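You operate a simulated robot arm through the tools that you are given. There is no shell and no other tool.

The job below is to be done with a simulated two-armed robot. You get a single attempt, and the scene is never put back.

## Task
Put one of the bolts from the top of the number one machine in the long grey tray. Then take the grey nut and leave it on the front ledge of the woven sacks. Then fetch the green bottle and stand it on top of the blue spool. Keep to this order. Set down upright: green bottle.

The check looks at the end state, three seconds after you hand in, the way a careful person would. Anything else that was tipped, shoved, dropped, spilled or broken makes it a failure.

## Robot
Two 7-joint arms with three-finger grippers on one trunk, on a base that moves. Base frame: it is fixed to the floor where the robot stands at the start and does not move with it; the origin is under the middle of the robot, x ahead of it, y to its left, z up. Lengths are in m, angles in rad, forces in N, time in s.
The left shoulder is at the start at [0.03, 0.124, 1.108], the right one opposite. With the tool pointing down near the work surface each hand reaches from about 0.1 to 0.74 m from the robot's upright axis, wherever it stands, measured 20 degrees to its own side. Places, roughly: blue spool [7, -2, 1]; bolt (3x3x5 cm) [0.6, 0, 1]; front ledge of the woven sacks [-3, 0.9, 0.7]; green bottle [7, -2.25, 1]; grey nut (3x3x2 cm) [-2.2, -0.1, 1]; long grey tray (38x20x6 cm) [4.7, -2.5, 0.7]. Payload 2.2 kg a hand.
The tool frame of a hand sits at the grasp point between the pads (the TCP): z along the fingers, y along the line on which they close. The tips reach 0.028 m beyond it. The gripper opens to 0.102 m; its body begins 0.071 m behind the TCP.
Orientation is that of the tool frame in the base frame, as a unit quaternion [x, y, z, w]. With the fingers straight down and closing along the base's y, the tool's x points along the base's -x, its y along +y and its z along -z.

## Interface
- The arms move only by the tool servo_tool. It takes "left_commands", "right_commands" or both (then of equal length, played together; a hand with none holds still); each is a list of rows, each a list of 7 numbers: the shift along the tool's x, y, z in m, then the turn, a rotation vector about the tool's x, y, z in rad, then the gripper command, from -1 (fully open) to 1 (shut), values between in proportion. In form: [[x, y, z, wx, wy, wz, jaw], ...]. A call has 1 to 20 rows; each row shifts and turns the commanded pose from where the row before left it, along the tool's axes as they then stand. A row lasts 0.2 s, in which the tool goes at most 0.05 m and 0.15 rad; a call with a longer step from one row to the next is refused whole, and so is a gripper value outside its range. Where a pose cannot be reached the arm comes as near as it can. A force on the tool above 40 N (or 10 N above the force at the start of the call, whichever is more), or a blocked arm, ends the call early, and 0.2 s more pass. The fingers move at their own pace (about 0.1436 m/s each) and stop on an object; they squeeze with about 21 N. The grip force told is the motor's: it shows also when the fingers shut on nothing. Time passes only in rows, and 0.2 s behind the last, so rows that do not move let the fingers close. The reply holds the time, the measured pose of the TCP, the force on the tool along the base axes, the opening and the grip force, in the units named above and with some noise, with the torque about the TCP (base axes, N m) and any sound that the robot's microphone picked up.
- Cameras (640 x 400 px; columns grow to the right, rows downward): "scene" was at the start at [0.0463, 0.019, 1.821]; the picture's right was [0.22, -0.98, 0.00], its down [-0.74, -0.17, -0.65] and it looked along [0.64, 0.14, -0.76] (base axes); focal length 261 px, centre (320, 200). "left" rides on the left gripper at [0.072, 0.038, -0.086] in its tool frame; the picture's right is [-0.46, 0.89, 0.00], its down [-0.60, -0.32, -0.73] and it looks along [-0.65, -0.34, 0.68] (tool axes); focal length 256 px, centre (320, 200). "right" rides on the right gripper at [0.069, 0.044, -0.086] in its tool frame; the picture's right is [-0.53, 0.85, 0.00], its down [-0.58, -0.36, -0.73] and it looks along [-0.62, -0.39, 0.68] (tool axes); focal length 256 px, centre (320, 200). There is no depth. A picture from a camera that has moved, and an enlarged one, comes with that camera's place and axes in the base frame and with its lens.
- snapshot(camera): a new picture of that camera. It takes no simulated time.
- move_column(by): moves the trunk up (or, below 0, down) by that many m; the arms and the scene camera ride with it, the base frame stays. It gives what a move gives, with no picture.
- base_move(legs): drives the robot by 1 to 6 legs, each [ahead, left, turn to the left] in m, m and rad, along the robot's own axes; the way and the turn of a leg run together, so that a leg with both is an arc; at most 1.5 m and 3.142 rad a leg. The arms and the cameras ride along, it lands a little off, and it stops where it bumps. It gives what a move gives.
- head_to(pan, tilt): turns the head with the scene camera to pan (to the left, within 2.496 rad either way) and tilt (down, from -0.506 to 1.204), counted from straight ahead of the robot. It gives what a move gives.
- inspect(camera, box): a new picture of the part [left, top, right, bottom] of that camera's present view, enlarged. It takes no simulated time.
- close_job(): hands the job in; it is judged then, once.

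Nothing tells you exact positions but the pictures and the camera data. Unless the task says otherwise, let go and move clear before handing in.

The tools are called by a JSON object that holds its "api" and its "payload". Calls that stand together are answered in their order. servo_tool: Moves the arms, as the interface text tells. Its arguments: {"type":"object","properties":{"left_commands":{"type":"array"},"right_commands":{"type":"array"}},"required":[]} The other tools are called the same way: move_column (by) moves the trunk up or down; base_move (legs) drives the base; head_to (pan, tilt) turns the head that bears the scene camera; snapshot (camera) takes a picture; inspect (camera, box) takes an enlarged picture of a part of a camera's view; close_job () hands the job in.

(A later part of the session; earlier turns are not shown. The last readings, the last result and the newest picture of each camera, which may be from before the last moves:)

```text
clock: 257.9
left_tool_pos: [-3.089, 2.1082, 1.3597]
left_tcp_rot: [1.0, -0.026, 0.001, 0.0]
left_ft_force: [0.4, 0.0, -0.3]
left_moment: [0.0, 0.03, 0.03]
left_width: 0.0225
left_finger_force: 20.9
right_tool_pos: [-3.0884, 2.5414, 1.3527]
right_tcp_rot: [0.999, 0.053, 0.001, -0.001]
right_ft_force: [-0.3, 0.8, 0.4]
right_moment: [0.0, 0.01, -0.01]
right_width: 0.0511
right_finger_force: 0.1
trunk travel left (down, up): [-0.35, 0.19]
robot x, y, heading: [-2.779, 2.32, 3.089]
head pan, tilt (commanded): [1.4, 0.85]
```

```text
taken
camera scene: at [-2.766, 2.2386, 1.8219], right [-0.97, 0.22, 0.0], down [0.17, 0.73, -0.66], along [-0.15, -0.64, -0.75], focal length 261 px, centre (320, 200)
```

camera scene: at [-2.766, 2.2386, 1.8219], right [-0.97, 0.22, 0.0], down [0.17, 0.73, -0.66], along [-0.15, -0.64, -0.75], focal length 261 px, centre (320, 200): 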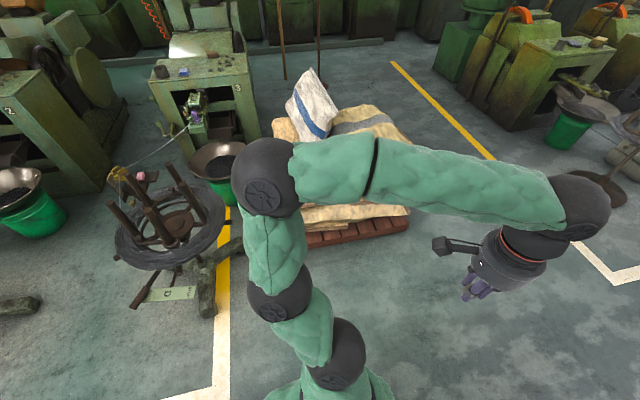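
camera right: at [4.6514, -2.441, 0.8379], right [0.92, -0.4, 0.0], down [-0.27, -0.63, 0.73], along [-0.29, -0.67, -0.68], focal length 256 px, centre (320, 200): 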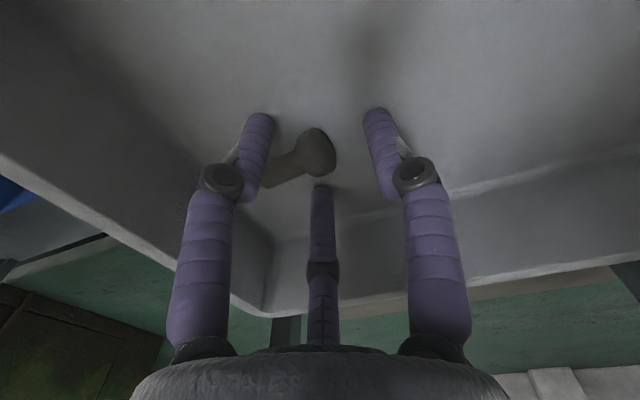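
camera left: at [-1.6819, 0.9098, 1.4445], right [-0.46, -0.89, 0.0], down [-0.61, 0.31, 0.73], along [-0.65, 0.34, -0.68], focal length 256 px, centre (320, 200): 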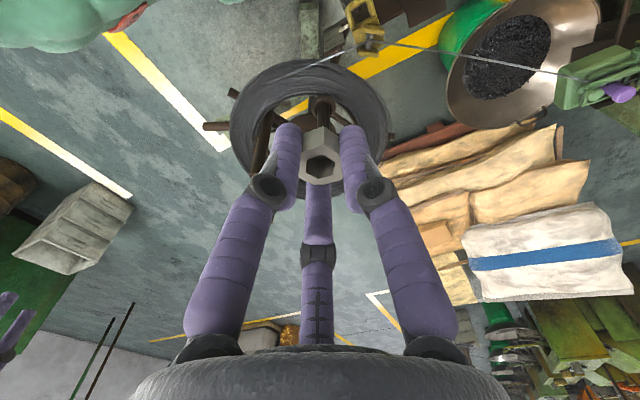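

The sacks are just to my left now. I turn to face them and look.

{"api": "base_move", "payload": {"legs": [[0.0, 0.0, 1.62]]}}

{"api": "head_to", "payload": {"pan": 0.0, "tilt": 0.75}}

{"api": "snapshot", "payload": {"camera": "scene"}}

{"api": "inspect", "payload": {"camera": "scene", "box": [240, 80, 440, 240]}}

```text
clock: 262.2
left_tool_pos: [-2.5567, 2.0156, 1.359]
left_tcp_rot: [0.707, 0.708, 0.0, 0.0]
left_ft_force: [-0.8, -0.9, -0.3]
left_moment: [0.01, 0.0, -0.03]
left_width: 0.0225
left_finger_force: 20.8
right_tool_pos: [-2.9882, 1.9939, 1.3519]
right_tcp_rot: [0.648, 0.761, 0.0, 0.0]
right_ft_force: [0.3, 0.8, -0.1]
right_moment: [-0.02, 0.0, 0.02]
right_width: 0.0513
right_finger_force: 0.0
trunk travel left (down, up): [-0.35, 0.19]
robot x, y, heading: [-2.7813, 2.3129, -1.569]
head pan, tilt (commanded): [1.4, 0.85]
```

```text
clock: 263.8
left_tool_pos: [-2.5564, 2.0172, 1.3585]
left_tcp_rot: [0.706, 0.708, 0.0, -0.001]
left_ft_force: [0.0, 0.2, 0.1]
left_moment: [-0.01, -0.03, 0.0]
left_width: 0.0223
left_finger_force: 21.1
right_tool_pos: [-2.9872, 1.9933, 1.3518]
right_tcp_rot: [0.648, 0.761, 0.0, 0.001]
right_ft_force: [0.2, -0.8, -0.1]
right_moment: [0.03, -0.01, -0.01]
right_width: 0.0509
right_finger_force: 0.0
trunk travel left (down, up): [-0.35, 0.19]
robot x, y, heading: [-2.7795, 2.3163, -1.567]
head pan, tilt (commanded): [0.0, 0.75]
```

```text
taken
camera scene: at [-2.7782, 2.2633, 1.8299], right [-1.0, 0.0, 0.0], down [0.0, 0.68, -0.73], along [0.0, -0.73, -0.68], focal length 261 px, centre (320, 200)
```

scene: 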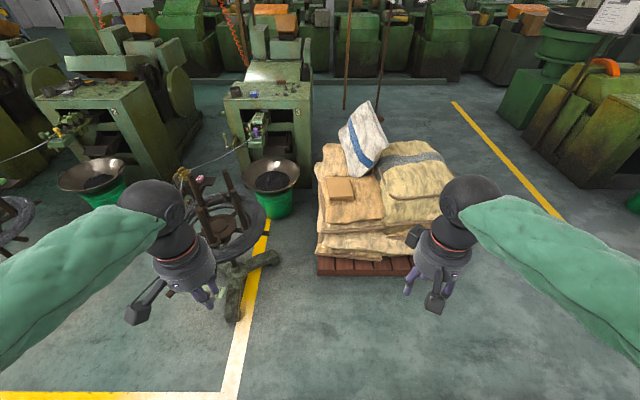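

```text
2.50 times, centred on (340, 160) of scene
camera zoom: at [-2.7782, 2.2633, 1.8299], right [-1.0, 0.0, 0.0], down [0.0, 0.68, -0.73], along [0.0, -0.73, -0.68], focal length 653 px, centre (270, 300)
```

zoom: 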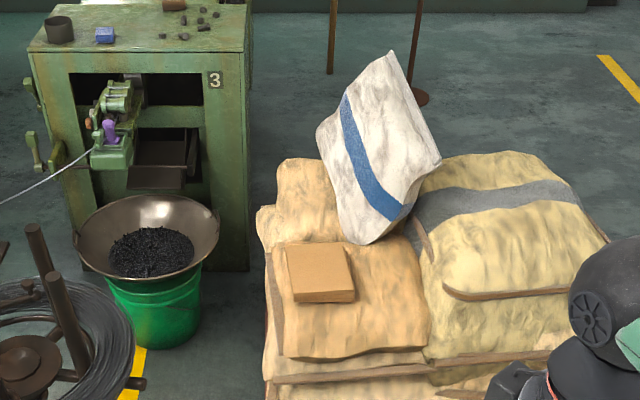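

From this side the front ledge is the lower sack's top at about x -3.16…-2.78, y 0.77…1.18, z ≈ 0.67, with a small brown box at (-2.905, 0.93). I'll set the nut right of the box. I lower the trunk and drive up to it.

{"api": "move_column", "payload": {"by": -0.27}}

{"api": "base_move", "payload": {"legs": [[0.3, -0.44, 0.0], [0.35, 0.0, 0.0]]}}

{"api": "head_to", "payload": {"pan": 0.1, "tilt": 0.9}}

{"api": "snapshot", "payload": {"camera": "scene"}}

{"api": "inspect", "payload": {"camera": "scene", "box": [200, 80, 420, 260]}}

{"api": "snapshot", "payload": {"camera": "left"}}

```text
clock: 266.5
left_tool_pos: [-2.5557, 2.0163, 1.0896]
left_tcp_rot: [0.707, 0.708, 0.0, 0.0]
left_ft_force: [-0.4, 0.5, -0.6]
left_moment: [-0.01, 0.01, 0.01]
left_width: 0.0222
left_finger_force: 21.1
right_tool_pos: [-2.9883, 1.9932, 1.0833]
right_tcp_rot: [0.648, 0.761, 0.0, 0.0]
right_ft_force: [-0.2, -0.6, 0.2]
right_moment: [0.02, 0.01, 0.0]
right_width: 0.0508
right_finger_force: 0.0
trunk travel left (down, up): [-0.08, 0.46]
robot x, y, heading: [-2.7778, 2.3138, -1.569]
head pan, tilt (commanded): [0.0, 0.75]
```

```text
clock: 271.4
left_tool_pos: [-2.9982, 1.3617, 1.0901]
left_tcp_rot: [0.713, 0.701, 0.0, 0.0]
left_ft_force: [-0.3, -0.9, -0.6]
left_moment: [0.02, 0.01, 0.0]
left_width: 0.0221
left_finger_force: 20.5
right_tool_pos: [-3.4311, 1.3472, 1.0819]
right_tcp_rot: [0.655, 0.755, 0.0, 0.0]
right_ft_force: [0.2, -0.8, -1.0]
right_moment: [0.02, 0.02, 0.0]
right_width: 0.0511
right_finger_force: 0.0
trunk travel left (down, up): [-0.08, 0.46]
robot x, y, heading: [-3.2159, 1.6617, -1.587]
head pan, tilt (commanded): [0.0, 0.75]
```

```text
clock: 272.1
left_tool_pos: [-2.9981, 1.3625, 1.089]
left_tcp_rot: [0.713, 0.701, 0.001, 0.0]
left_ft_force: [-0.4, -0.3, -0.5]
left_moment: [-0.01, -0.02, 0.02]
left_width: 0.0224
left_finger_force: 20.9
right_tool_pos: [-3.4302, 1.3476, 1.0829]
right_tcp_rot: [0.656, 0.755, 0.0, 0.0]
right_ft_force: [0.4, -1.1, 0.1]
right_moment: [-0.03, 0.0, 0.01]
right_width: 0.0511
right_finger_force: 0.1
trunk travel left (down, up): [-0.08, 0.46]
robot x, y, heading: [-3.2146, 1.6648, -1.583]
head pan, tilt (commanded): [0.099, 0.901]
```

```text
taken
camera scene: at [-3.2083, 1.6209, 1.548], right [-1.0, -0.08, 0.0], down [-0.07, 0.78, -0.62], along [0.05, -0.62, -0.78], focal length 261 px, centre (320, 200)
```

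scene: 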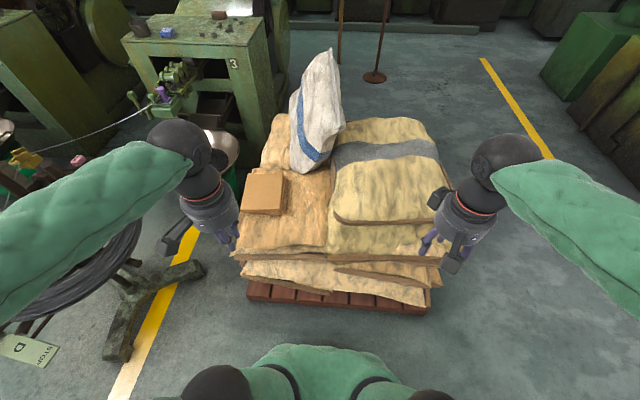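

```text
2.22 times, centred on (310, 170) of scene
camera zoom: at [-3.2083, 1.6209, 1.548], right [-1.0, -0.08, 0.0], down [-0.07, 0.78, -0.62], along [0.05, -0.62, -0.78], focal length 581 px, centre (342, 267)
```

zoom: 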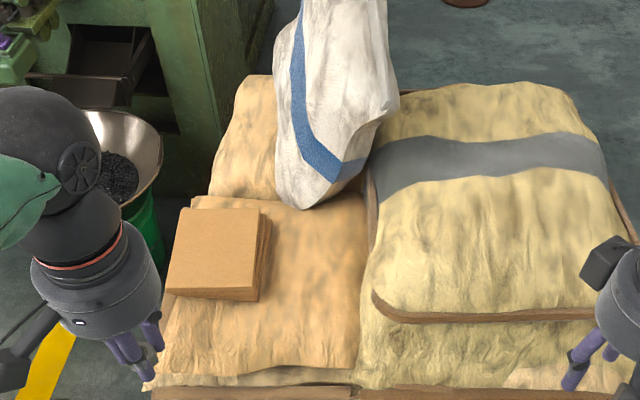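

```text
taken
camera left: at [-2.9591, 1.4346, 1.1744], right [0.88, -0.48, 0.0], down [-0.33, -0.6, 0.73], along [-0.35, -0.64, -0.68], focal length 256 px, centre (320, 200)
```

left: 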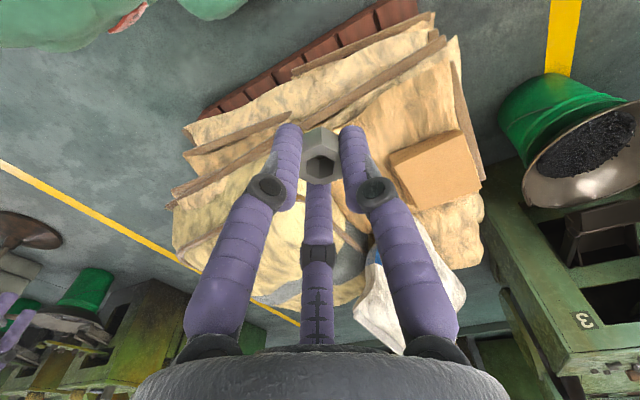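

The free ledge patch lies between the box (x > -3.0) and the yellow sack (x < -3.19), z ≈ 0.65; target (-3.095, 0.96). I move 0.1 m closer, carry the nut over it and look.

{"api": "base_move", "payload": {"legs": [[0.1, 0.0, 0.0]]}}

{"api": "servo_tool", "payload": {"left_commands": [[-0.038, -0.0114, 0, 0, 0, 0, 1], [-0.038, -0.0114, 0, 0, 0, 0, 1], [-0.038, -0.0114, 0, 0, 0, 0, 1], [-0.038, -0.0114, 0, 0, 0, 0, 1], [-0.038, -0.0114, 0, 0, 0, 0, 1], [-0.038, -0.0114, 0, 0, 0, 0, 1], [-0.038, -0.0114, 0, 0, 0, 0, 1], [-0.038, -0.0114, 0, 0, 0, 0, 1], [0, 0, 0.04, 0, 0, 0, 1], [0, 0, 0.04, 0, 0, 0, 1], [0, 0, 0.04, 0, 0, 0, 1], [0, 0, 0.04, 0, 0, 0, 1], [0, 0, 0, 0, 0, 0, 1]]}}

{"api": "snapshot", "payload": {"camera": "left"}}

{"api": "inspect", "payload": {"camera": "scene", "box": [200, 80, 420, 260]}}

```text
clock: 273.3
left_tool_pos: [-3.0004, 1.2659, 1.089]
left_tcp_rot: [0.713, 0.701, 0.002, -0.001]
left_ft_force: [1.0, -0.4, -0.5]
left_moment: [0.08, 0.0, -0.02]
left_width: 0.022
left_finger_force: 21.2
right_tool_pos: [-3.431, 1.2505, 1.082]
right_tcp_rot: [0.655, 0.755, 0.001, -0.001]
right_ft_force: [-0.5, -0.4, -0.2]
right_moment: [0.04, -0.01, 0.01]
right_width: 0.051
right_finger_force: 0.1
trunk travel left (down, up): [-0.08, 0.46]
robot x, y, heading: [-3.2157, 1.5684, -1.582]
head pan, tilt (commanded): [0.099, 0.901]
```

```text
clock: 276.1
left_tool_pos: [-3.0976, 0.9631, 0.9271]
left_tcp_rot: [0.713, 0.701, -0.001, 0.0]
left_ft_force: [0.9, -0.3, -0.5]
left_moment: [0.04, 0.01, -0.02]
left_width: 0.0225
left_finger_force: 21.1
right_tool_pos: [-3.4323, 1.2516, 1.0832]
right_tcp_rot: [0.656, 0.755, 0.0, 0.0]
right_ft_force: [-0.7, -0.2, -0.7]
right_moment: [0.0, 0.0, 0.01]
right_width: 0.0508
right_finger_force: 0.0
trunk travel left (down, up): [-0.08, 0.46]
robot x, y, heading: [-3.2172, 1.5704, -1.588]
head pan, tilt (commanded): [0.099, 0.901]
```

```text
taken
camera left: at [-3.0581, 1.0362, 1.0131], right [0.88, -0.48, 0.0], down [-0.33, -0.6, 0.73], along [-0.35, -0.64, -0.68], focal length 256 px, centre (320, 200)
```

left: 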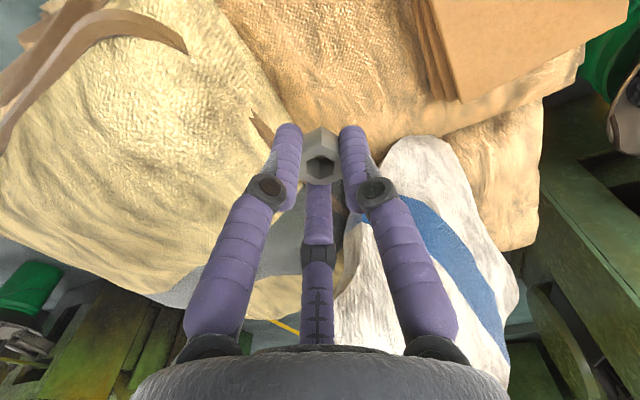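

```text
2.22 times, centred on (310, 170) of scene
camera zoom: at [-3.2099, 1.5252, 1.548], right [-1.0, -0.08, 0.0], down [-0.07, 0.78, -0.62], along [0.05, -0.62, -0.78], focal length 581 px, centre (342, 267)
```

zoom: 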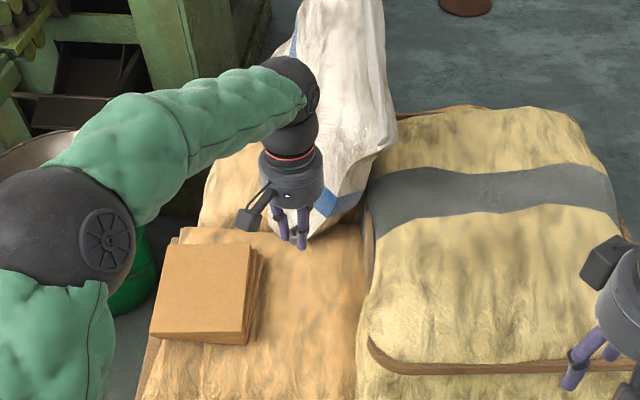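

The nut hangs right above the free patch. I descend close to the sack.

{"api": "servo_tool", "payload": {"left_commands": [[0, 0, 0.04, 0, 0, 0, 1], [0, 0, 0.04, 0, 0, 0, 1], [0, 0, 0.04, 0, 0, 0, 1], [0, 0, 0.04, 0, 0, 0, 1], [0, 0, 0.03, 0, 0, 0, 1], [0, 0, 0.01, 0, 0, 0, 1], [0, 0, 0, 0, 0, 0, 1]]}}

{"api": "snapshot", "payload": {"camera": "left"}}

{"api": "inspect", "payload": {"camera": "scene", "box": [200, 80, 420, 260]}}

```text
clock: 277.7
left_tool_pos: [-3.0945, 0.965, 0.7288]
left_tcp_rot: [0.713, 0.701, 0.001, -0.001]
left_ft_force: [-0.4, -1.0, -0.2]
left_moment: [-0.06, 0.0, 0.0]
left_width: 0.0222
left_finger_force: 21.2
right_tool_pos: [-3.4307, 1.2527, 1.0812]
right_tcp_rot: [0.656, 0.755, 0.0, -0.001]
right_ft_force: [-0.4, 0.2, 0.1]
right_moment: [-0.05, -0.01, 0.02]
right_width: 0.0512
right_finger_force: 0.0
trunk travel left (down, up): [-0.08, 0.46]
robot x, y, heading: [-3.2169, 1.5722, -1.586]
head pan, tilt (commanded): [0.099, 0.901]
```

```text
taken
camera left: at [-3.0561, 1.0365, 0.8144], right [0.88, -0.48, 0.0], down [-0.33, -0.6, 0.73], along [-0.35, -0.64, -0.68], focal length 256 px, centre (320, 200)
```

left: 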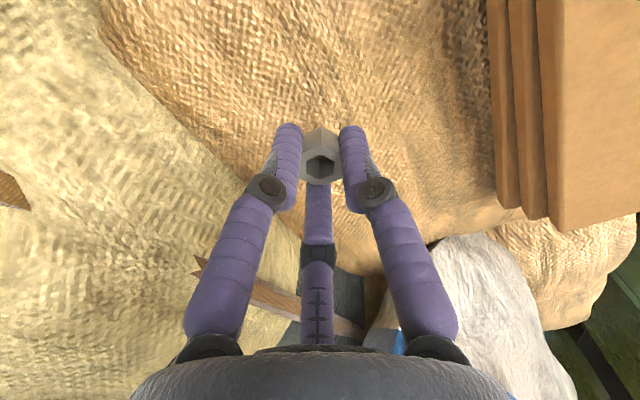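

```text
2.22 times, centred on (310, 170) of scene
camera zoom: at [-3.2098, 1.525, 1.548], right [-1.0, -0.08, 0.0], down [-0.07, 0.78, -0.62], along [0.05, -0.62, -0.78], focal length 581 px, centre (342, 267)
```

zoom: 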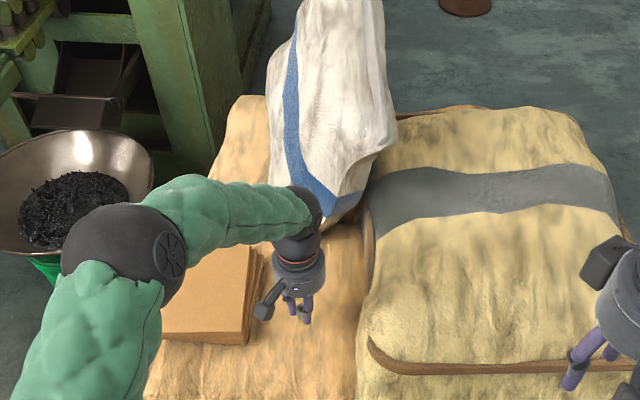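

{"api": "servo_tool", "payload": {"left_commands": [[0, 0, 0.01, 0, 0, 0, 1], [0, 0, 0.01, 0, 0, 0, 1], [0, 0, 0.005, 0, 0, 0, 1], [0, 0, 0, 0, 0, 0, 1]]}}

{"api": "servo_tool", "payload": {"left_commands": [[0, 0, 0.006, 0, 0, 0, 1], [0, 0, 0, 0, 0, 0, 1]]}}

{"api": "servo_tool", "payload": {"left_commands": [[0, 0, 0.005, 0, 0, 0, 1], [0, 0, 0, 0, 0, 0, 1]]}}

```text
clock: 278.7
left_tool_pos: [-3.0968, 0.9647, 0.7048]
left_tcp_rot: [0.713, 0.701, 0.0, -0.001]
left_ft_force: [0.1, 0.0, 0.0]
left_moment: [0.01, 0.01, 0.01]
left_width: 0.0222
left_finger_force: 20.7
right_tool_pos: [-3.4312, 1.2522, 1.0815]
right_tcp_rot: [0.655, 0.755, 0.0, 0.0]
right_ft_force: [0.1, 0.2, 0.5]
right_moment: [0.0, -0.02, -0.02]
right_width: 0.0511
right_finger_force: 0.0
trunk travel left (down, up): [-0.08, 0.46]
robot x, y, heading: [-3.2166, 1.5683, -1.587]
head pan, tilt (commanded): [0.099, 0.901]
```

```text
clock: 279.3
left_tool_pos: [-3.0954, 0.9628, 0.6986]
left_tcp_rot: [0.713, 0.701, 0.0, -0.001]
left_ft_force: [-0.7, 0.3, -0.4]
left_moment: [0.01, 0.02, 0.0]
left_width: 0.0223
left_finger_force: 21.1
right_tool_pos: [-3.4316, 1.2496, 1.0826]
right_tcp_rot: [0.656, 0.755, -0.001, 0.0]
right_ft_force: [0.0, 0.2, 0.1]
right_moment: [0.0, 0.01, -0.04]
right_width: 0.051
right_finger_force: 0.1
trunk travel left (down, up): [-0.08, 0.46]
robot x, y, heading: [-3.2154, 1.5683, -1.587]
head pan, tilt (commanded): [0.099, 0.901]
```

```text
clock: 279.9
left_tool_pos: [-3.0956, 0.9645, 0.6948]
left_tcp_rot: [0.713, 0.701, 0.001, -0.001]
left_ft_force: [0.3, -0.1, 0.0]
left_moment: [0.0, -0.01, -0.03]
left_width: 0.0221
left_finger_force: 20.9
right_tool_pos: [-3.4311, 1.2514, 1.0819]
right_tcp_rot: [0.656, 0.755, 0.0, 0.001]
right_ft_force: [0.0, -1.1, -0.4]
right_moment: [-0.02, 0.01, 0.01]
right_width: 0.0508
right_finger_force: 0.0
trunk travel left (down, up): [-0.08, 0.46]
robot x, y, heading: [-3.2157, 1.5709, -1.584]
head pan, tilt (commanded): [0.099, 0.901]
```

{"api": "servo_tool", "payload": {"left_commands": [[0, 0, 0.005, 0, 0, 0, 1], [0, 0, 0, 0, 0, 0, 1]]}}

{"api": "servo_tool", "payload": {"left_commands": [[0, 0, 0.005, 0, 0, 0, 1], [0, 0, 0, 0, 0, 0, 1]]}}

{"api": "inspect", "payload": {"camera": "left", "box": [220, 60, 420, 220]}}

```text
clock: 280.5
left_tool_pos: [-3.0975, 0.9644, 0.6858]
left_tcp_rot: [0.713, 0.701, 0.001, -0.001]
left_ft_force: [0.4, 0.7, -1.4]
left_moment: [0.0, -0.03, -0.01]
left_width: 0.0223
left_finger_force: 21.1
right_tool_pos: [-3.4315, 1.2506, 1.0819]
right_tcp_rot: [0.655, 0.755, 0.0, -0.001]
right_ft_force: [-0.3, 0.5, 0.0]
right_moment: [0.01, -0.01, -0.02]
right_width: 0.051
right_finger_force: 0.0
trunk travel left (down, up): [-0.08, 0.46]
robot x, y, heading: [-3.2186, 1.5733, -1.588]
head pan, tilt (commanded): [0.099, 0.901]
```

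```text
clock: 281.1
left_tool_pos: [-3.096, 0.9638, 0.6817]
left_tcp_rot: [0.712, 0.702, 0.001, 0.001]
left_ft_force: [0.5, 1.1, 5.4]
left_moment: [-0.01, -0.07, 0.02]
left_width: 0.022
left_finger_force: 20.5
right_tool_pos: [-3.432, 1.2515, 1.0815]
right_tcp_rot: [0.656, 0.755, 0.0, 0.0]
right_ft_force: [-0.4, -0.2, -0.6]
right_moment: [-0.01, -0.01, 0.0]
right_width: 0.0508
right_finger_force: 0.0
trunk travel left (down, up): [-0.08, 0.46]
robot x, y, heading: [-3.2175, 1.5694, -1.588]
head pan, tilt (commanded): [0.099, 0.901]
```

```text
2.50 times, centred on (320, 140) of left
camera zoom: at [-3.0571, 1.037, 0.768], right [0.88, -0.48, 0.0], down [-0.33, -0.6, 0.73], along [-0.35, -0.64, -0.68], focal length 640 px, centre (320, 350)
```

zoom: 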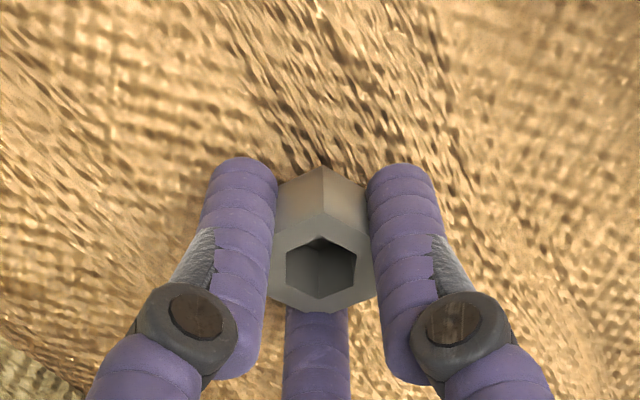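

Contact (5 N) at z 0.682. I open the fingers and rise straight up.

{"api": "servo_tool", "payload": {"left_commands": [[0, 0, 0, 0, 0, 0, 0.4], [0, 0, 0, 0, 0, 0, 0.1], [0, 0, 0, 0, 0, 0, 0.0], [0, 0, 0, 0, 0, 0, 0.0]]}}

{"api": "inspect", "payload": {"camera": "left", "box": [220, 60, 420, 220]}}

{"api": "servo_tool", "payload": {"left_commands": [[0, 0, -0.01, 0, 0, 0, 0.0], [0, 0, -0.02, 0, 0, 0, 0.0], [0, 0, -0.04, 0, 0, 0, 0.0], [0, 0, -0.04, 0, 0, 0, 0.0], [0, 0, -0.04, 0, 0, 0, 0.0], [0, 0, -0.04, 0, 0, 0, 0.0], [0, 0, -0.04, 0, 0, 0, 0.0], [0, 0, -0.04, 0, 0, 0, 0.0], [0, 0, -0.04, 0, 0, 0, 0.0], [0, 0, -0.04, 0, 0, 0, 0.0], [0, 0, 0, 0, 0, 0, 0.0]]}}

{"api": "snapshot", "payload": {"camera": "left"}}

```text
clock: 282.1
left_tool_pos: [-3.0961, 0.9664, 0.682]
left_tcp_rot: [0.712, 0.703, 0.0, -0.001]
left_ft_force: [0.2, -0.4, 0.2]
left_moment: [0.0, 0.0, 0.02]
left_width: 0.0506
left_finger_force: 0.0
right_tool_pos: [-3.4309, 1.2517, 1.0817]
right_tcp_rot: [0.655, 0.755, 0.0, -0.001]
right_ft_force: [0.3, 0.3, -0.1]
right_moment: [-0.02, -0.02, 0.02]
right_width: 0.0509
right_finger_force: 0.0
trunk travel left (down, up): [-0.08, 0.46]
robot x, y, heading: [-3.2152, 1.5686, -1.591]
head pan, tilt (commanded): [0.099, 0.901]
```

```text
2.50 times, centred on (320, 140) of left
camera zoom: at [-3.0571, 1.0372, 0.7671], right [0.88, -0.48, 0.0], down [-0.33, -0.6, 0.73], along [-0.35, -0.64, -0.68], focal length 640 px, centre (320, 350)
```

zoom: 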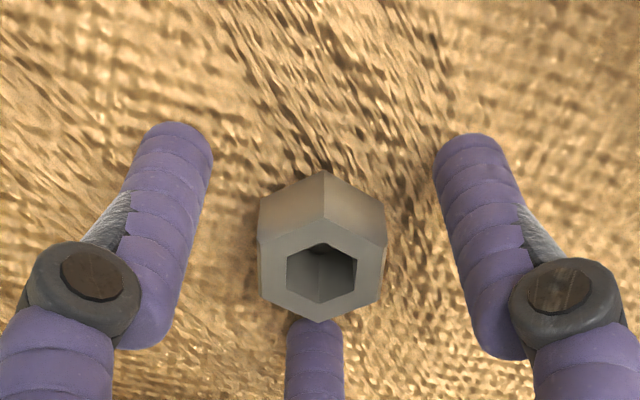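

```text
clock: 284.5
left_tool_pos: [-3.0971, 0.9622, 1.032]
left_tcp_rot: [0.714, 0.7, 0.0, -0.001]
left_ft_force: [1.2, -0.2, 0.1]
left_moment: [0.04, 0.0, -0.02]
left_width: 0.051
left_finger_force: 0.0
right_tool_pos: [-3.4311, 1.2512, 1.081]
right_tcp_rot: [0.655, 0.756, 0.0, -0.001]
right_ft_force: [-0.1, 0.9, -0.3]
right_moment: [-0.04, 0.01, -0.01]
right_width: 0.0513
right_finger_force: 0.1
trunk travel left (down, up): [-0.08, 0.46]
robot x, y, heading: [-3.2211, 1.5702, -1.582]
head pan, tilt (commanded): [0.099, 0.901]
```

```text
taken
camera left: at [-3.0579, 1.0353, 1.1179], right [0.88, -0.48, 0.0], down [-0.33, -0.6, 0.73], along [-0.35, -0.64, -0.68], focal length 256 px, centre (320, 200)
```

left: 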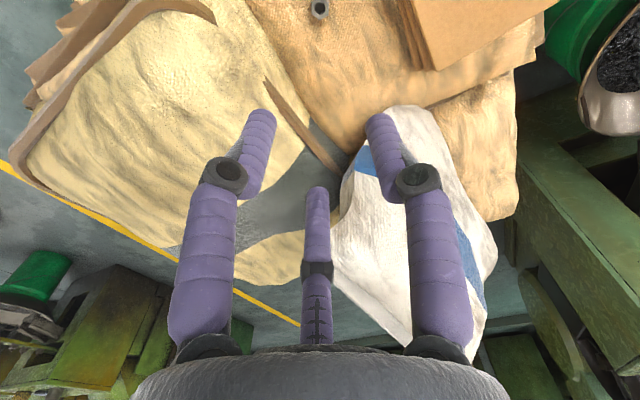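

The nut stays on the ledge. I draw the hand back, back off, raise the trunk and check the nut from afar.

{"api": "servo_tool", "payload": {"left_commands": [[0.04, 0.01, -0.01, 0, 0, 0, 0.0], [0.04, 0.01, -0.01, 0, 0, 0, 0.0], [0.04, 0.01, -0.01, 0, 0, 0, 0.0], [0.04, 0.01, 0, 0, 0, 0, 0.0], [0.04, 0.01, 0, 0, 0, 0, 0.0], [0.04, 0.01, 0, 0, 0, 0, 0.0], [0.04, 0.01, 0, 0, 0, 0, 0.0], [0.02, 0.01, 0, 0, 0, 0, 0.0], [0, 0, 0, 0, 0, 0, 0.0]]}}

{"api": "inspect", "payload": {"camera": "scene", "box": [200, 80, 420, 260]}}

{"api": "base_move", "payload": {"legs": [[-0.75, 0.0, 0.0]]}}

{"api": "move_column", "payload": {"by": 0.27}}

```text
clock: 286.5
left_tool_pos: [-3.0088, 1.2593, 1.0616]
left_tcp_rot: [0.713, 0.701, 0.001, -0.001]
left_ft_force: [-0.7, 1.0, 0.8]
left_moment: [0.02, 0.0, -0.01]
left_width: 0.051
left_finger_force: 0.0
right_tool_pos: [-3.4317, 1.2512, 1.0822]
right_tcp_rot: [0.655, 0.755, 0.0, 0.0]
right_ft_force: [-0.2, 0.4, 0.7]
right_moment: [-0.01, 0.02, 0.0]
right_width: 0.0508
right_finger_force: 0.0
trunk travel left (down, up): [-0.08, 0.46]
robot x, y, heading: [-3.2183, 1.5664, -1.588]
head pan, tilt (commanded): [0.099, 0.901]
```

```text
2.22 times, centred on (310, 170) of scene
camera zoom: at [-3.2098, 1.5249, 1.548], right [-1.0, -0.08, 0.0], down [-0.07, 0.78, -0.62], along [0.05, -0.62, -0.78], focal length 581 px, centre (342, 267)
```

zoom: 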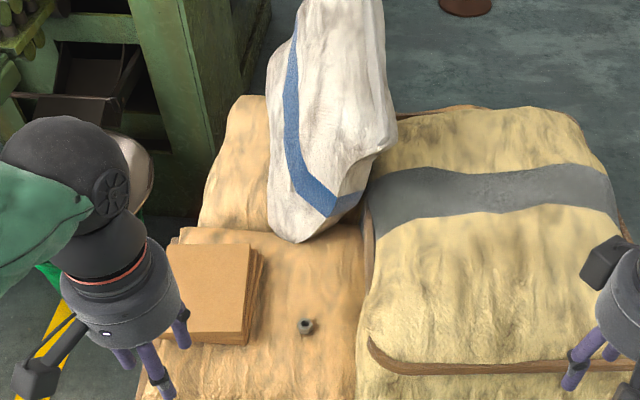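

```text
clock: 290.4
left_tool_pos: [-2.9979, 1.9961, 1.0627]
left_tcp_rot: [0.708, 0.706, 0.001, -0.001]
left_ft_force: [-0.3, 0.2, 0.4]
left_moment: [0.0, -0.01, -0.01]
left_width: 0.0511
left_finger_force: 0.0
right_tool_pos: [-3.4218, 1.983, 1.0835]
right_tcp_rot: [0.649, 0.761, 0.0, 0.0]
right_ft_force: [-0.3, 0.4, -0.1]
right_moment: [0.0, -0.02, -0.06]
right_width: 0.0511
right_finger_force: 0.2
trunk travel left (down, up): [-0.08, 0.46]
robot x, y, heading: [-3.211, 2.3017, -1.571]
head pan, tilt (commanded): [0.099, 0.901]
```

```text
clock: 293.2
left_tool_pos: [-2.998, 1.9956, 1.3318]
left_tcp_rot: [0.708, 0.706, 0.001, 0.0]
left_ft_force: [-0.5, 0.5, 0.3]
left_moment: [0.0, 0.0, 0.0]
left_width: 0.051
left_finger_force: 0.1
right_tool_pos: [-3.4217, 1.9826, 1.3529]
right_tcp_rot: [0.65, 0.76, 0.0, 0.0]
right_ft_force: [-1.4, -0.6, 0.0]
right_moment: [0.0, -0.01, -0.01]
right_width: 0.0509
right_finger_force: 0.0
trunk travel left (down, up): [-0.35, 0.19]
robot x, y, heading: [-3.2108, 2.3008, -1.569]
head pan, tilt (commanded): [0.099, 0.901]
```

The nut rests on the ledge between the box and the yellow sack. Next the bottle: I drive back along the aisle (+x).

{"api": "base_move", "payload": {"legs": [[0.0, 1.3, 0.0], [0.0, 1.3, 0.0], [0.0, 1.3, 0.0]]}}

```text
clock: 311.8
left_tool_pos: [0.8565, 2.0284, 1.3327]
left_tcp_rot: [0.712, 0.702, 0.0, -0.001]
left_ft_force: [-0.1, 0.4, 0.6]
left_moment: [-0.01, -0.01, -0.02]
left_width: 0.051
left_finger_force: 0.0
right_tool_pos: [0.4349, 2.0201, 1.3532]
right_tcp_rot: [0.654, 0.757, -0.001, 0.0]
right_ft_force: [-0.5, 0.7, -0.2]
right_moment: [0.01, -0.01, 0.02]
right_width: 0.0511
right_finger_force: 0.1
trunk travel left (down, up): [-0.35, 0.19]
robot x, y, heading: [0.6488, 2.3366, -1.581]
head pan, tilt (commanded): [0.099, 0.901]
```

{"api": "base_move", "payload": {"legs": [[0.0, 1.3, 0.0], [0.1, 1.33, 0.0], [0.0, 0.0, -0.765]]}}

{"api": "head_to", "payload": {"pan": 0.3, "tilt": 0.6}}

{"api": "snapshot", "payload": {"camera": "scene"}}

```text
clock: 326.6
left_tool_pos: [3.2142, 1.8799, 1.3329]
left_tcp_rot: [0.917, 0.4, 0.001, 0.0]
left_ft_force: [0.7, 0.5, 0.1]
left_moment: [0.0, 0.02, -0.01]
left_width: 0.0509
left_finger_force: 0.1
right_tool_pos: [2.8955, 2.1587, 1.3527]
right_tcp_rot: [0.882, 0.471, 0.0, 0.0]
right_ft_force: [0.3, -0.2, 0.0]
right_moment: [-0.02, 0.02, -0.01]
right_width: 0.0508
right_finger_force: 0.1
trunk travel left (down, up): [-0.35, 0.19]
robot x, y, heading: [3.2652, 2.2506, -2.317]
head pan, tilt (commanded): [0.099, 0.901]
```

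```text
clock: 327.4
left_tool_pos: [3.2149, 1.8797, 1.3314]
left_tcp_rot: [0.917, 0.399, 0.002, 0.0]
left_ft_force: [0.1, 0.6, 0.0]
left_moment: [-0.03, 0.0, 0.0]
left_width: 0.0511
left_finger_force: 0.0
right_tool_pos: [2.8949, 2.1579, 1.3514]
right_tcp_rot: [0.882, 0.471, 0.001, 0.0]
right_ft_force: [0.0, -0.2, -0.2]
right_moment: [0.01, 0.04, -0.02]
right_width: 0.0511
right_finger_force: 0.2
trunk travel left (down, up): [-0.35, 0.19]
robot x, y, heading: [3.2654, 2.2463, -2.318]
head pan, tilt (commanded): [0.3, 0.6]
```

```text
taken
camera scene: at [3.2499, 2.1935, 1.8427], right [-0.9, 0.43, 0.0], down [0.25, 0.51, -0.82], along [-0.36, -0.74, -0.57], focal length 261 px, centre (320, 200)
```

scene: 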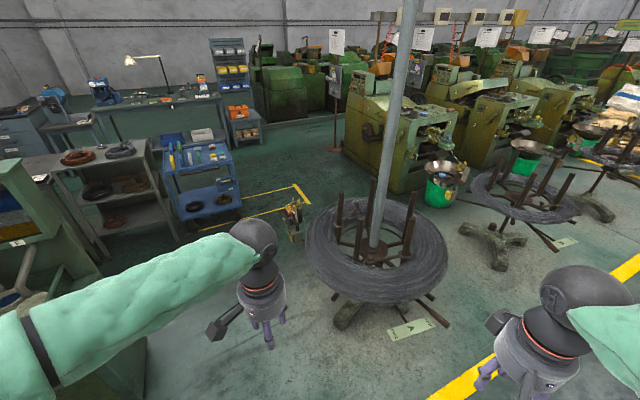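

Same view as before; I repeat the known-safe route past the cart.

{"api": "base_move", "payload": {"legs": [[0.562, 0.545, 0.0], [0.562, 0.545, 0.0]]}}

```text
clock: 335.2
left_tool_pos: [3.2781, 0.3487, 1.3322]
left_tcp_rot: [0.911, 0.412, 0.0, -0.001]
left_ft_force: [0.7, -0.8, -0.5]
left_moment: [0.04, 0.0, -0.01]
left_width: 0.0508
left_finger_force: 0.0
right_tool_pos: [2.952, 0.618, 1.3518]
right_tcp_rot: [0.876, 0.483, 0.001, 0.0]
right_ft_force: [-0.7, 1.2, 0.2]
right_moment: [0.03, 0.02, -0.02]
right_width: 0.051
right_finger_force: 0.0
trunk travel left (down, up): [-0.35, 0.19]
robot x, y, heading: [3.3243, 0.7221, -2.29]
head pan, tilt (commanded): [0.3, 0.6]
```

{"api": "base_move", "payload": {"legs": [[0.76, -0.04, 0.0], [0.76, -0.04, 0.0], [0.0, 0.0, 0.715]]}}

```text
clock: 344.9
left_tool_pos: [2.4671, -0.67, 1.3325]
left_tcp_rot: [0.717, 0.697, 0.0, -0.001]
left_ft_force: [-0.4, -0.3, 0.6]
left_moment: [0.03, -0.02, 0.02]
left_width: 0.0506
left_finger_force: 0.0
right_tool_pos: [2.0422, -0.6733, 1.3521]
right_tcp_rot: [0.66, 0.752, 0.0, 0.0]
right_ft_force: [0.1, -0.3, -0.4]
right_moment: [-0.02, 0.0, 0.01]
right_width: 0.0513
right_finger_force: 0.2
trunk travel left (down, up): [-0.35, 0.19]
robot x, y, heading: [2.26, -0.3593, -1.6]
head pan, tilt (commanded): [0.3, 0.6]
```

{"api": "base_move", "payload": {"legs": [[1.1, 0.0, 0.028], [0.0, 1.25, 0.0], [0.0, 1.25, 0.0]]}}

{"api": "head_to", "payload": {"pan": 1.3, "tilt": 0.55}}

{"api": "snapshot", "payload": {"camera": "scene"}}

```text
clock: 362.5
left_tool_pos: [4.9534, -1.8564, 1.3332]
left_tcp_rot: [0.725, 0.689, 0.001, -0.001]
left_ft_force: [0.4, -0.3, 0.5]
left_moment: [0.01, 0.02, 0.0]
left_width: 0.0512
left_finger_force: 0.1
right_tool_pos: [4.5316, -1.8479, 1.3523]
right_tcp_rot: [0.667, 0.745, 0.0, 0.0]
right_ft_force: [0.8, -0.1, -0.1]
right_moment: [-0.01, 0.01, -0.04]
right_width: 0.051
right_finger_force: 0.0
trunk travel left (down, up): [-0.35, 0.19]
robot x, y, heading: [4.7548, -1.5417, -1.626]
head pan, tilt (commanded): [0.3, 0.6]
```

```text
clock: 363.8
left_tool_pos: [4.9535, -1.8566, 1.332]
left_tcp_rot: [0.725, 0.689, 0.0, -0.001]
left_ft_force: [0.0, 0.7, 0.7]
left_moment: [-0.02, 0.02, -0.03]
left_width: 0.0508
left_finger_force: 0.1
right_tool_pos: [4.5292, -1.8489, 1.3524]
right_tcp_rot: [0.667, 0.745, 0.0, 0.0]
right_ft_force: [0.1, -0.5, 1.0]
right_moment: [-0.02, -0.02, 0.01]
right_width: 0.0511
right_finger_force: 0.1
trunk travel left (down, up): [-0.35, 0.19]
robot x, y, heading: [4.7559, -1.5357, -1.617]
head pan, tilt (commanded): [1.3, 0.55]
```

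```text
taken
camera scene: at [4.842, -1.5363, 1.8473], right [-0.32, -0.95, 0.0], down [-0.5, 0.16, -0.85], along [0.81, -0.27, -0.52], focal length 261 px, centre (320, 200)
```

scene: 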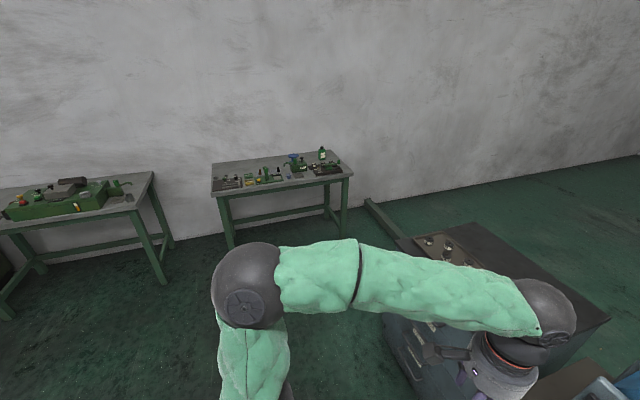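

{"api": "inspect", "payload": {"camera": "scene", "box": [200, 130, 360, 230]}}

```text
4.00 times, centred on (280, 180) of scene
camera zoom: at [4.842, -1.5363, 1.8473], right [-0.32, -0.95, 0.0], down [-0.5, 0.16, -0.85], along [0.81, -0.27, -0.52], focal length 1045 px, centre (480, 280)
```

zoom: 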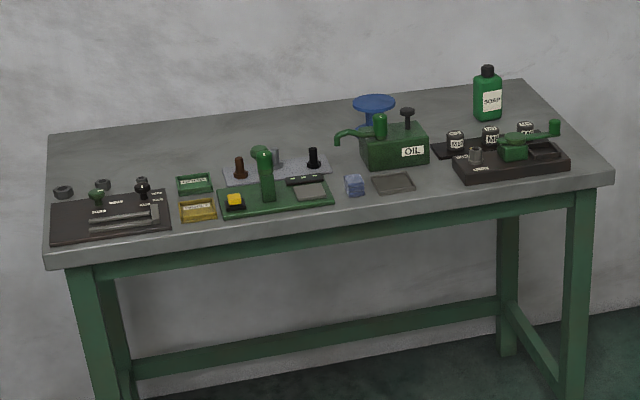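

The green bottle stands near (7.0, -2.27) at the back of the wall table, and the blue spool (flat blue disc top, z ≈ 0.98) near (7.0, -2.0) behind the oil box. I turn to face +x and drive towards the table.

{"api": "base_move", "payload": {"legs": [[0.0, 0.0, 1.617], [1.2, 0.0, 0.0]]}}

{"api": "head_to", "payload": {"pan": -0.3, "tilt": 0.7}}

{"api": "snapshot", "payload": {"camera": "scene"}}

{"api": "inspect", "payload": {"camera": "scene", "box": [240, 60, 440, 200]}}

```text
clock: 373.8
left_tool_pos: [6.2334, -1.2561, 1.3319]
left_tcp_rot: [-0.029, 1.0, -0.001, -0.001]
left_ft_force: [0.5, -0.3, 0.3]
left_moment: [-0.03, 0.03, 0.0]
left_width: 0.0508
left_finger_force: 0.0
right_tool_pos: [6.2708, -1.6783, 1.3524]
right_tcp_rot: [-0.107, 0.994, 0.0, 0.0]
right_ft_force: [0.2, 0.5, -0.7]
right_moment: [0.0, 0.03, -0.01]
right_width: 0.0511
right_finger_force: 0.0
trunk travel left (down, up): [-0.35, 0.19]
robot x, y, heading: [5.9396, -1.4916, 0.056]
head pan, tilt (commanded): [1.3, 0.55]
```

```text
clock: 375.5
left_tool_pos: [6.2331, -1.2571, 1.3311]
left_tcp_rot: [-0.028, 1.0, 0.0, -0.001]
left_ft_force: [-0.5, -0.1, 0.5]
left_moment: [-0.01, 0.02, 0.03]
left_width: 0.0512
left_finger_force: 0.0
right_tool_pos: [6.2703, -1.6787, 1.3515]
right_tcp_rot: [-0.107, 0.994, 0.001, 0.0]
right_ft_force: [-0.2, 0.8, 0.0]
right_moment: [-0.03, 0.01, 0.01]
right_width: 0.0511
right_finger_force: 0.1
trunk travel left (down, up): [-0.35, 0.19]
robot x, y, heading: [5.9389, -1.4854, 0.057]
head pan, tilt (commanded): [-0.3, 0.7]
```

```text
taken
camera scene: at [5.9919, -1.5074, 1.8341], right [-0.24, -0.97, 0.0], down [-0.63, 0.15, -0.76], along [0.74, -0.18, -0.64], focal length 261 px, centre (320, 200)
```

scene: 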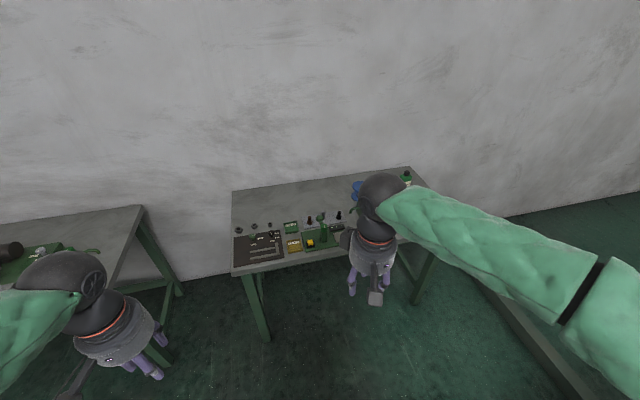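

```text
2.86 times, centred on (340, 130) of scene
camera zoom: at [5.9919, -1.5074, 1.8341], right [-0.24, -0.97, 0.0], down [-0.63, 0.15, -0.76], along [0.74, -0.18, -0.64], focal length 747 px, centre (263, 400)
```

zoom: 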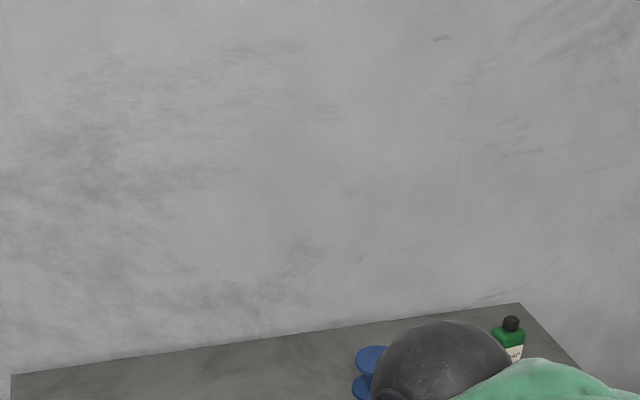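

I square up, slide right to line up with bottle and spool, and look again.

{"api": "base_move", "payload": {"legs": [[0.0, 0.0, -0.056], [0.0, -0.5, 0.0]]}}

{"api": "head_to", "payload": {"pan": 0.0, "tilt": 0.65}}

{"api": "snapshot", "payload": {"camera": "scene"}}

{"api": "inspect", "payload": {"camera": "scene", "box": [260, 120, 420, 240]}}

```text
clock: 378.9
left_tool_pos: [6.2458, -1.7845, 1.3326]
left_tcp_rot: [0.001, 1.0, 0.0, -0.001]
left_ft_force: [0.5, -0.2, 0.2]
left_moment: [-0.01, -0.01, -0.03]
left_width: 0.051
left_finger_force: 0.0
right_tool_pos: [6.2604, -2.2075, 1.3529]
right_tcp_rot: [-0.079, 0.997, 0.0, 0.0]
right_ft_force: [1.0, 0.1, 0.3]
right_moment: [-0.04, -0.03, 0.0]
right_width: 0.051
right_finger_force: 0.1
trunk travel left (down, up): [-0.35, 0.19]
robot x, y, heading: [5.9362, -1.9933, -0.002]
head pan, tilt (commanded): [-0.3, 0.7]
```

```text
clock: 379.7
left_tool_pos: [6.2457, -1.7831, 1.3326]
left_tcp_rot: [0.001, 1.0, -0.001, -0.001]
left_ft_force: [0.2, -0.1, -0.1]
left_moment: [-0.01, -0.01, 0.02]
left_width: 0.0508
left_finger_force: 0.0
right_tool_pos: [6.259, -2.2076, 1.3517]
right_tcp_rot: [-0.079, 0.997, 0.0, 0.0]
right_ft_force: [-0.4, 0.7, -0.7]
right_moment: [0.02, -0.03, 0.0]
right_width: 0.0508
right_finger_force: 0.0
trunk travel left (down, up): [-0.35, 0.19]
robot x, y, heading: [5.9397, -1.9978, 0.003]
head pan, tilt (commanded): [0.0, 0.649]
```

```text
taken
camera scene: at [5.9964, -1.995, 1.8385], right [0.0, -1.0, 0.0], down [-0.6, 0.0, -0.8], along [0.8, 0.0, -0.6], focal length 261 px, centre (320, 200)
```

scene: 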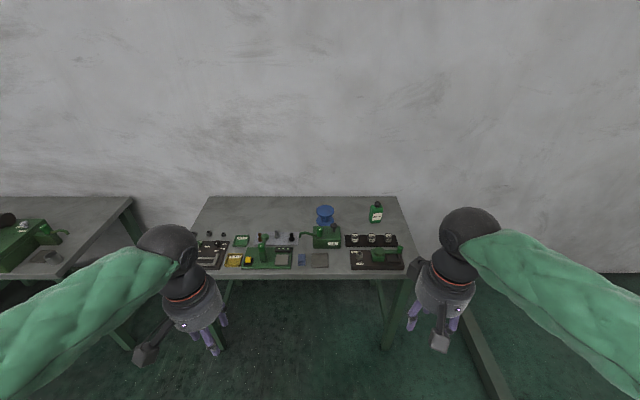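

```text
3.33 times, centred on (340, 180) of scene
camera zoom: at [5.9964, -1.995, 1.8385], right [0.0, -1.0, 0.0], down [-0.6, 0.0, -0.8], along [0.8, 0.0, -0.6], focal length 871 px, centre (253, 267)
```

zoom: 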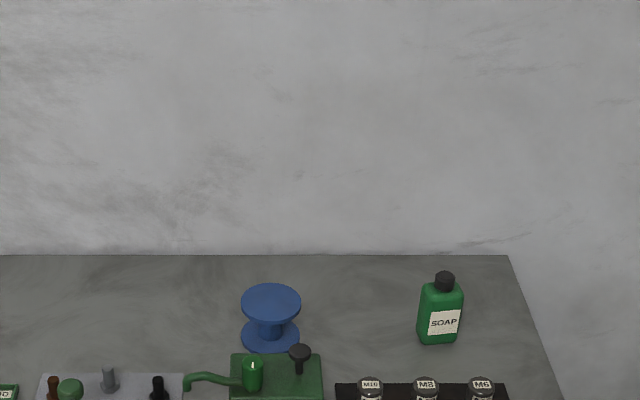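

The bottle (labelled SOAP) and blue spool are plainly seen now. I open the right hand, raise both hands, and move 0.33 m closer for better measurements.

{"api": "servo_tool", "payload": {"right_commands": [[0, 0, -0.02, 0, 0, 0, -0.3], [0, 0, -0.02, 0, 0, 0, -0.6], [0, 0, 0, 0, 0, 0, -1], [0, 0, 0, 0, 0, 0, -1]], "left_commands": [[0.02, 0.01, -0.03, 0, 0, 0, 0], [0.02, 0.01, -0.03, 0, 0, 0, 0], [0.02, 0, 0, 0, 0, 0, 0], [0, 0, 0, 0, 0, 0, 0]]}}

{"api": "base_move", "payload": {"legs": [[0.33, 0.0, 0.0]]}}

{"api": "head_to", "payload": {"pan": 0.0, "tilt": 0.8}}

{"api": "snapshot", "payload": {"camera": "scene"}}

{"api": "inspect", "payload": {"camera": "scene", "box": [270, 90, 450, 240]}}

{"api": "snapshot", "payload": {"camera": "right"}}

```text
clock: 380.7
left_tool_pos: [6.1845, -1.7647, 1.3937]
left_tcp_rot: [0.001, 1.0, 0.0, -0.001]
left_ft_force: [0.5, 0.7, -0.2]
left_moment: [-0.06, 0.01, 0.02]
left_width: 0.0511
left_finger_force: 0.0
right_tool_pos: [6.2624, -2.2069, 1.3917]
right_tcp_rot: [-0.079, 0.997, -0.001, 0.0]
right_ft_force: [-0.9, 0.5, -0.1]
right_moment: [0.01, -0.01, 0.03]
right_width: 0.1021
right_finger_force: 0.1
trunk travel left (down, up): [-0.35, 0.19]
robot x, y, heading: [5.936, -1.9923, -0.001]
head pan, tilt (commanded): [0.0, 0.649]
```

```text
clock: 382.9
left_tool_pos: [6.5207, -1.7628, 1.3937]
left_tcp_rot: [-0.002, 1.0, 0.0, -0.001]
left_ft_force: [0.2, -0.8, -0.1]
left_moment: [0.0, 0.03, -0.01]
left_width: 0.051
left_finger_force: 0.1
right_tool_pos: [6.6011, -2.2059, 1.392]
right_tcp_rot: [-0.08, 0.997, 0.0, 0.0]
right_ft_force: [0.7, -0.3, -0.5]
right_moment: [0.02, 0.02, 0.01]
right_width: 0.1019
right_finger_force: 0.0
trunk travel left (down, up): [-0.35, 0.19]
robot x, y, heading: [6.2773, -2.0015, 0.008]
head pan, tilt (commanded): [0.0, 0.649]
```

```text
clock: 383.6
left_tool_pos: [6.5216, -1.7628, 1.3937]
left_tcp_rot: [0.0, 1.0, -0.001, 0.0]
left_ft_force: [-0.5, 0.2, -0.6]
left_moment: [0.03, 0.01, 0.0]
left_width: 0.0511
left_finger_force: 0.0
right_tool_pos: [6.5998, -2.2062, 1.3921]
right_tcp_rot: [-0.08, 0.997, -0.001, 0.001]
right_ft_force: [0.8, -0.6, 0.3]
right_moment: [0.02, 0.0, -0.01]
right_width: 0.102
right_finger_force: 0.0
trunk travel left (down, up): [-0.35, 0.19]
robot x, y, heading: [6.2755, -1.9974, 0.001]
head pan, tilt (commanded): [0.0, 0.799]
```

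```text
taken
camera scene: at [6.3272, -1.9947, 1.8259], right [0.0, -1.0, 0.0], down [-0.72, 0.0, -0.7], along [0.7, 0.0, -0.72], focal length 261 px, centre (320, 200)
```

scene: 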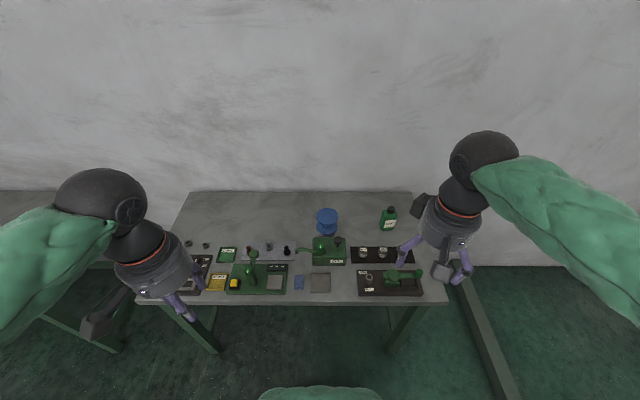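

```text
2.67 times, centred on (360, 165) of scene
camera zoom: at [6.3272, -1.9947, 1.8259], right [0.0, -1.0, 0.0], down [-0.72, 0.0, -0.7], along [0.7, 0.0, -0.72], focal length 697 px, centre (213, 293)
```

zoom: 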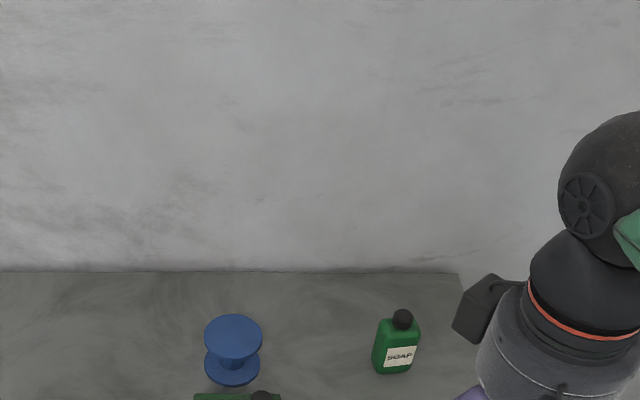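

```text
taken
camera right: at [6.5251, -2.1736, 1.4776], right [0.39, 0.92, 0.0], down [0.63, -0.27, 0.73], along [0.67, -0.29, -0.68], focal length 256 px, centre (320, 200)
```

right: 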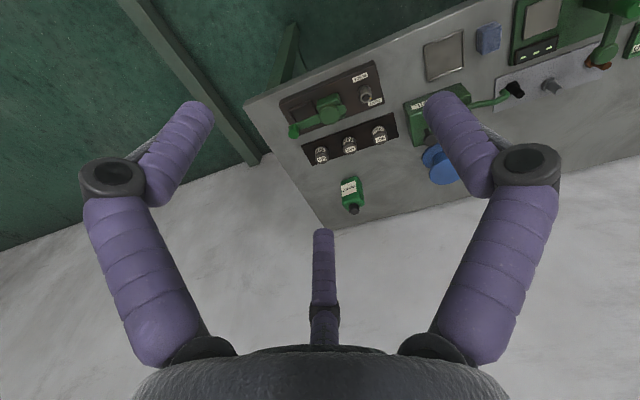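

I edge 0.16 m closer (base can slip under the table edge) and bring the right hand over the bottle.

{"api": "base_move", "payload": {"legs": [[0.16, 0.0, 0.0]]}}

{"api": "servo_tool", "payload": {"right_commands": [[-0.04, -0.005, 0.02, 0, 0, 0, -1], [-0.04, -0.005, 0.02, 0, 0, 0, -1], [-0.04, -0.005, 0.02, 0, 0, 0, -1], [-0.04, -0.005, 0.02, 0, 0, 0, -1], [-0.04, -0.005, 0.02, 0, 0, 0, -1], [0, 0, 0, 0, 0, 0, -1]]}}

{"api": "snapshot", "payload": {"camera": "right"}}

{"api": "inspect", "payload": {"camera": "scene", "box": [270, 130, 450, 280]}}

```text
clock: 385.0
left_tool_pos: [6.6866, -1.7647, 1.3939]
left_tcp_rot: [0.003, 1.0, 0.0, -0.002]
left_ft_force: [0.0, 1.2, -0.3]
left_moment: [0.0, 0.05, -0.02]
left_width: 0.051
left_finger_force: 0.0
right_tool_pos: [6.7611, -2.2085, 1.3917]
right_tcp_rot: [-0.076, 0.997, 0.001, 0.0]
right_ft_force: [-0.5, 0.3, 0.4]
right_moment: [0.0, 0.03, 0.03]
right_width: 0.1019
right_finger_force: 0.0
trunk travel left (down, up): [-0.35, 0.19]
robot x, y, heading: [6.4398, -1.9975, -0.005]
head pan, tilt (commanded): [0.0, 0.799]
```

```text
clock: 386.4
left_tool_pos: [6.6837, -1.7634, 1.3941]
left_tcp_rot: [0.003, 1.0, 0.0, 0.0]
left_ft_force: [-1.1, 1.0, 0.2]
left_moment: [0.0, -0.05, 0.0]
left_width: 0.0507
left_finger_force: 0.1
right_tool_pos: [6.9584, -2.2042, 1.2929]
right_tcp_rot: [-0.077, 0.997, 0.001, 0.001]
right_ft_force: [0.3, -0.4, 0.5]
right_moment: [0.03, -0.02, 0.03]
right_width: 0.1021
right_finger_force: 0.0
trunk travel left (down, up): [-0.35, 0.19]
robot x, y, heading: [6.437, -1.9988, -0.008]
head pan, tilt (commanded): [0.0, 0.799]
```

```text
taken
camera right: at [6.8837, -2.1712, 1.3784], right [0.4, 0.92, 0.0], down [0.62, -0.27, 0.73], along [0.67, -0.29, -0.68], focal length 256 px, centre (320, 200)
```

right: 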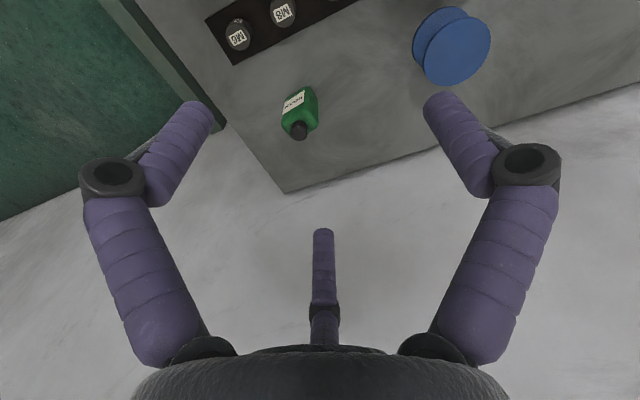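

```text
2.67 times, centred on (360, 205) of scene
camera zoom: at [6.4873, -1.9953, 1.826], right [-0.01, -1.0, 0.0], down [-0.72, 0.0, -0.7], along [0.7, 0.0, -0.72], focal length 697 px, centre (213, 187)
```

zoom: 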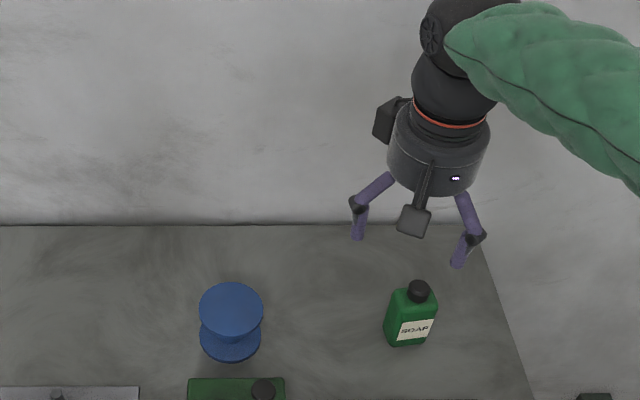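

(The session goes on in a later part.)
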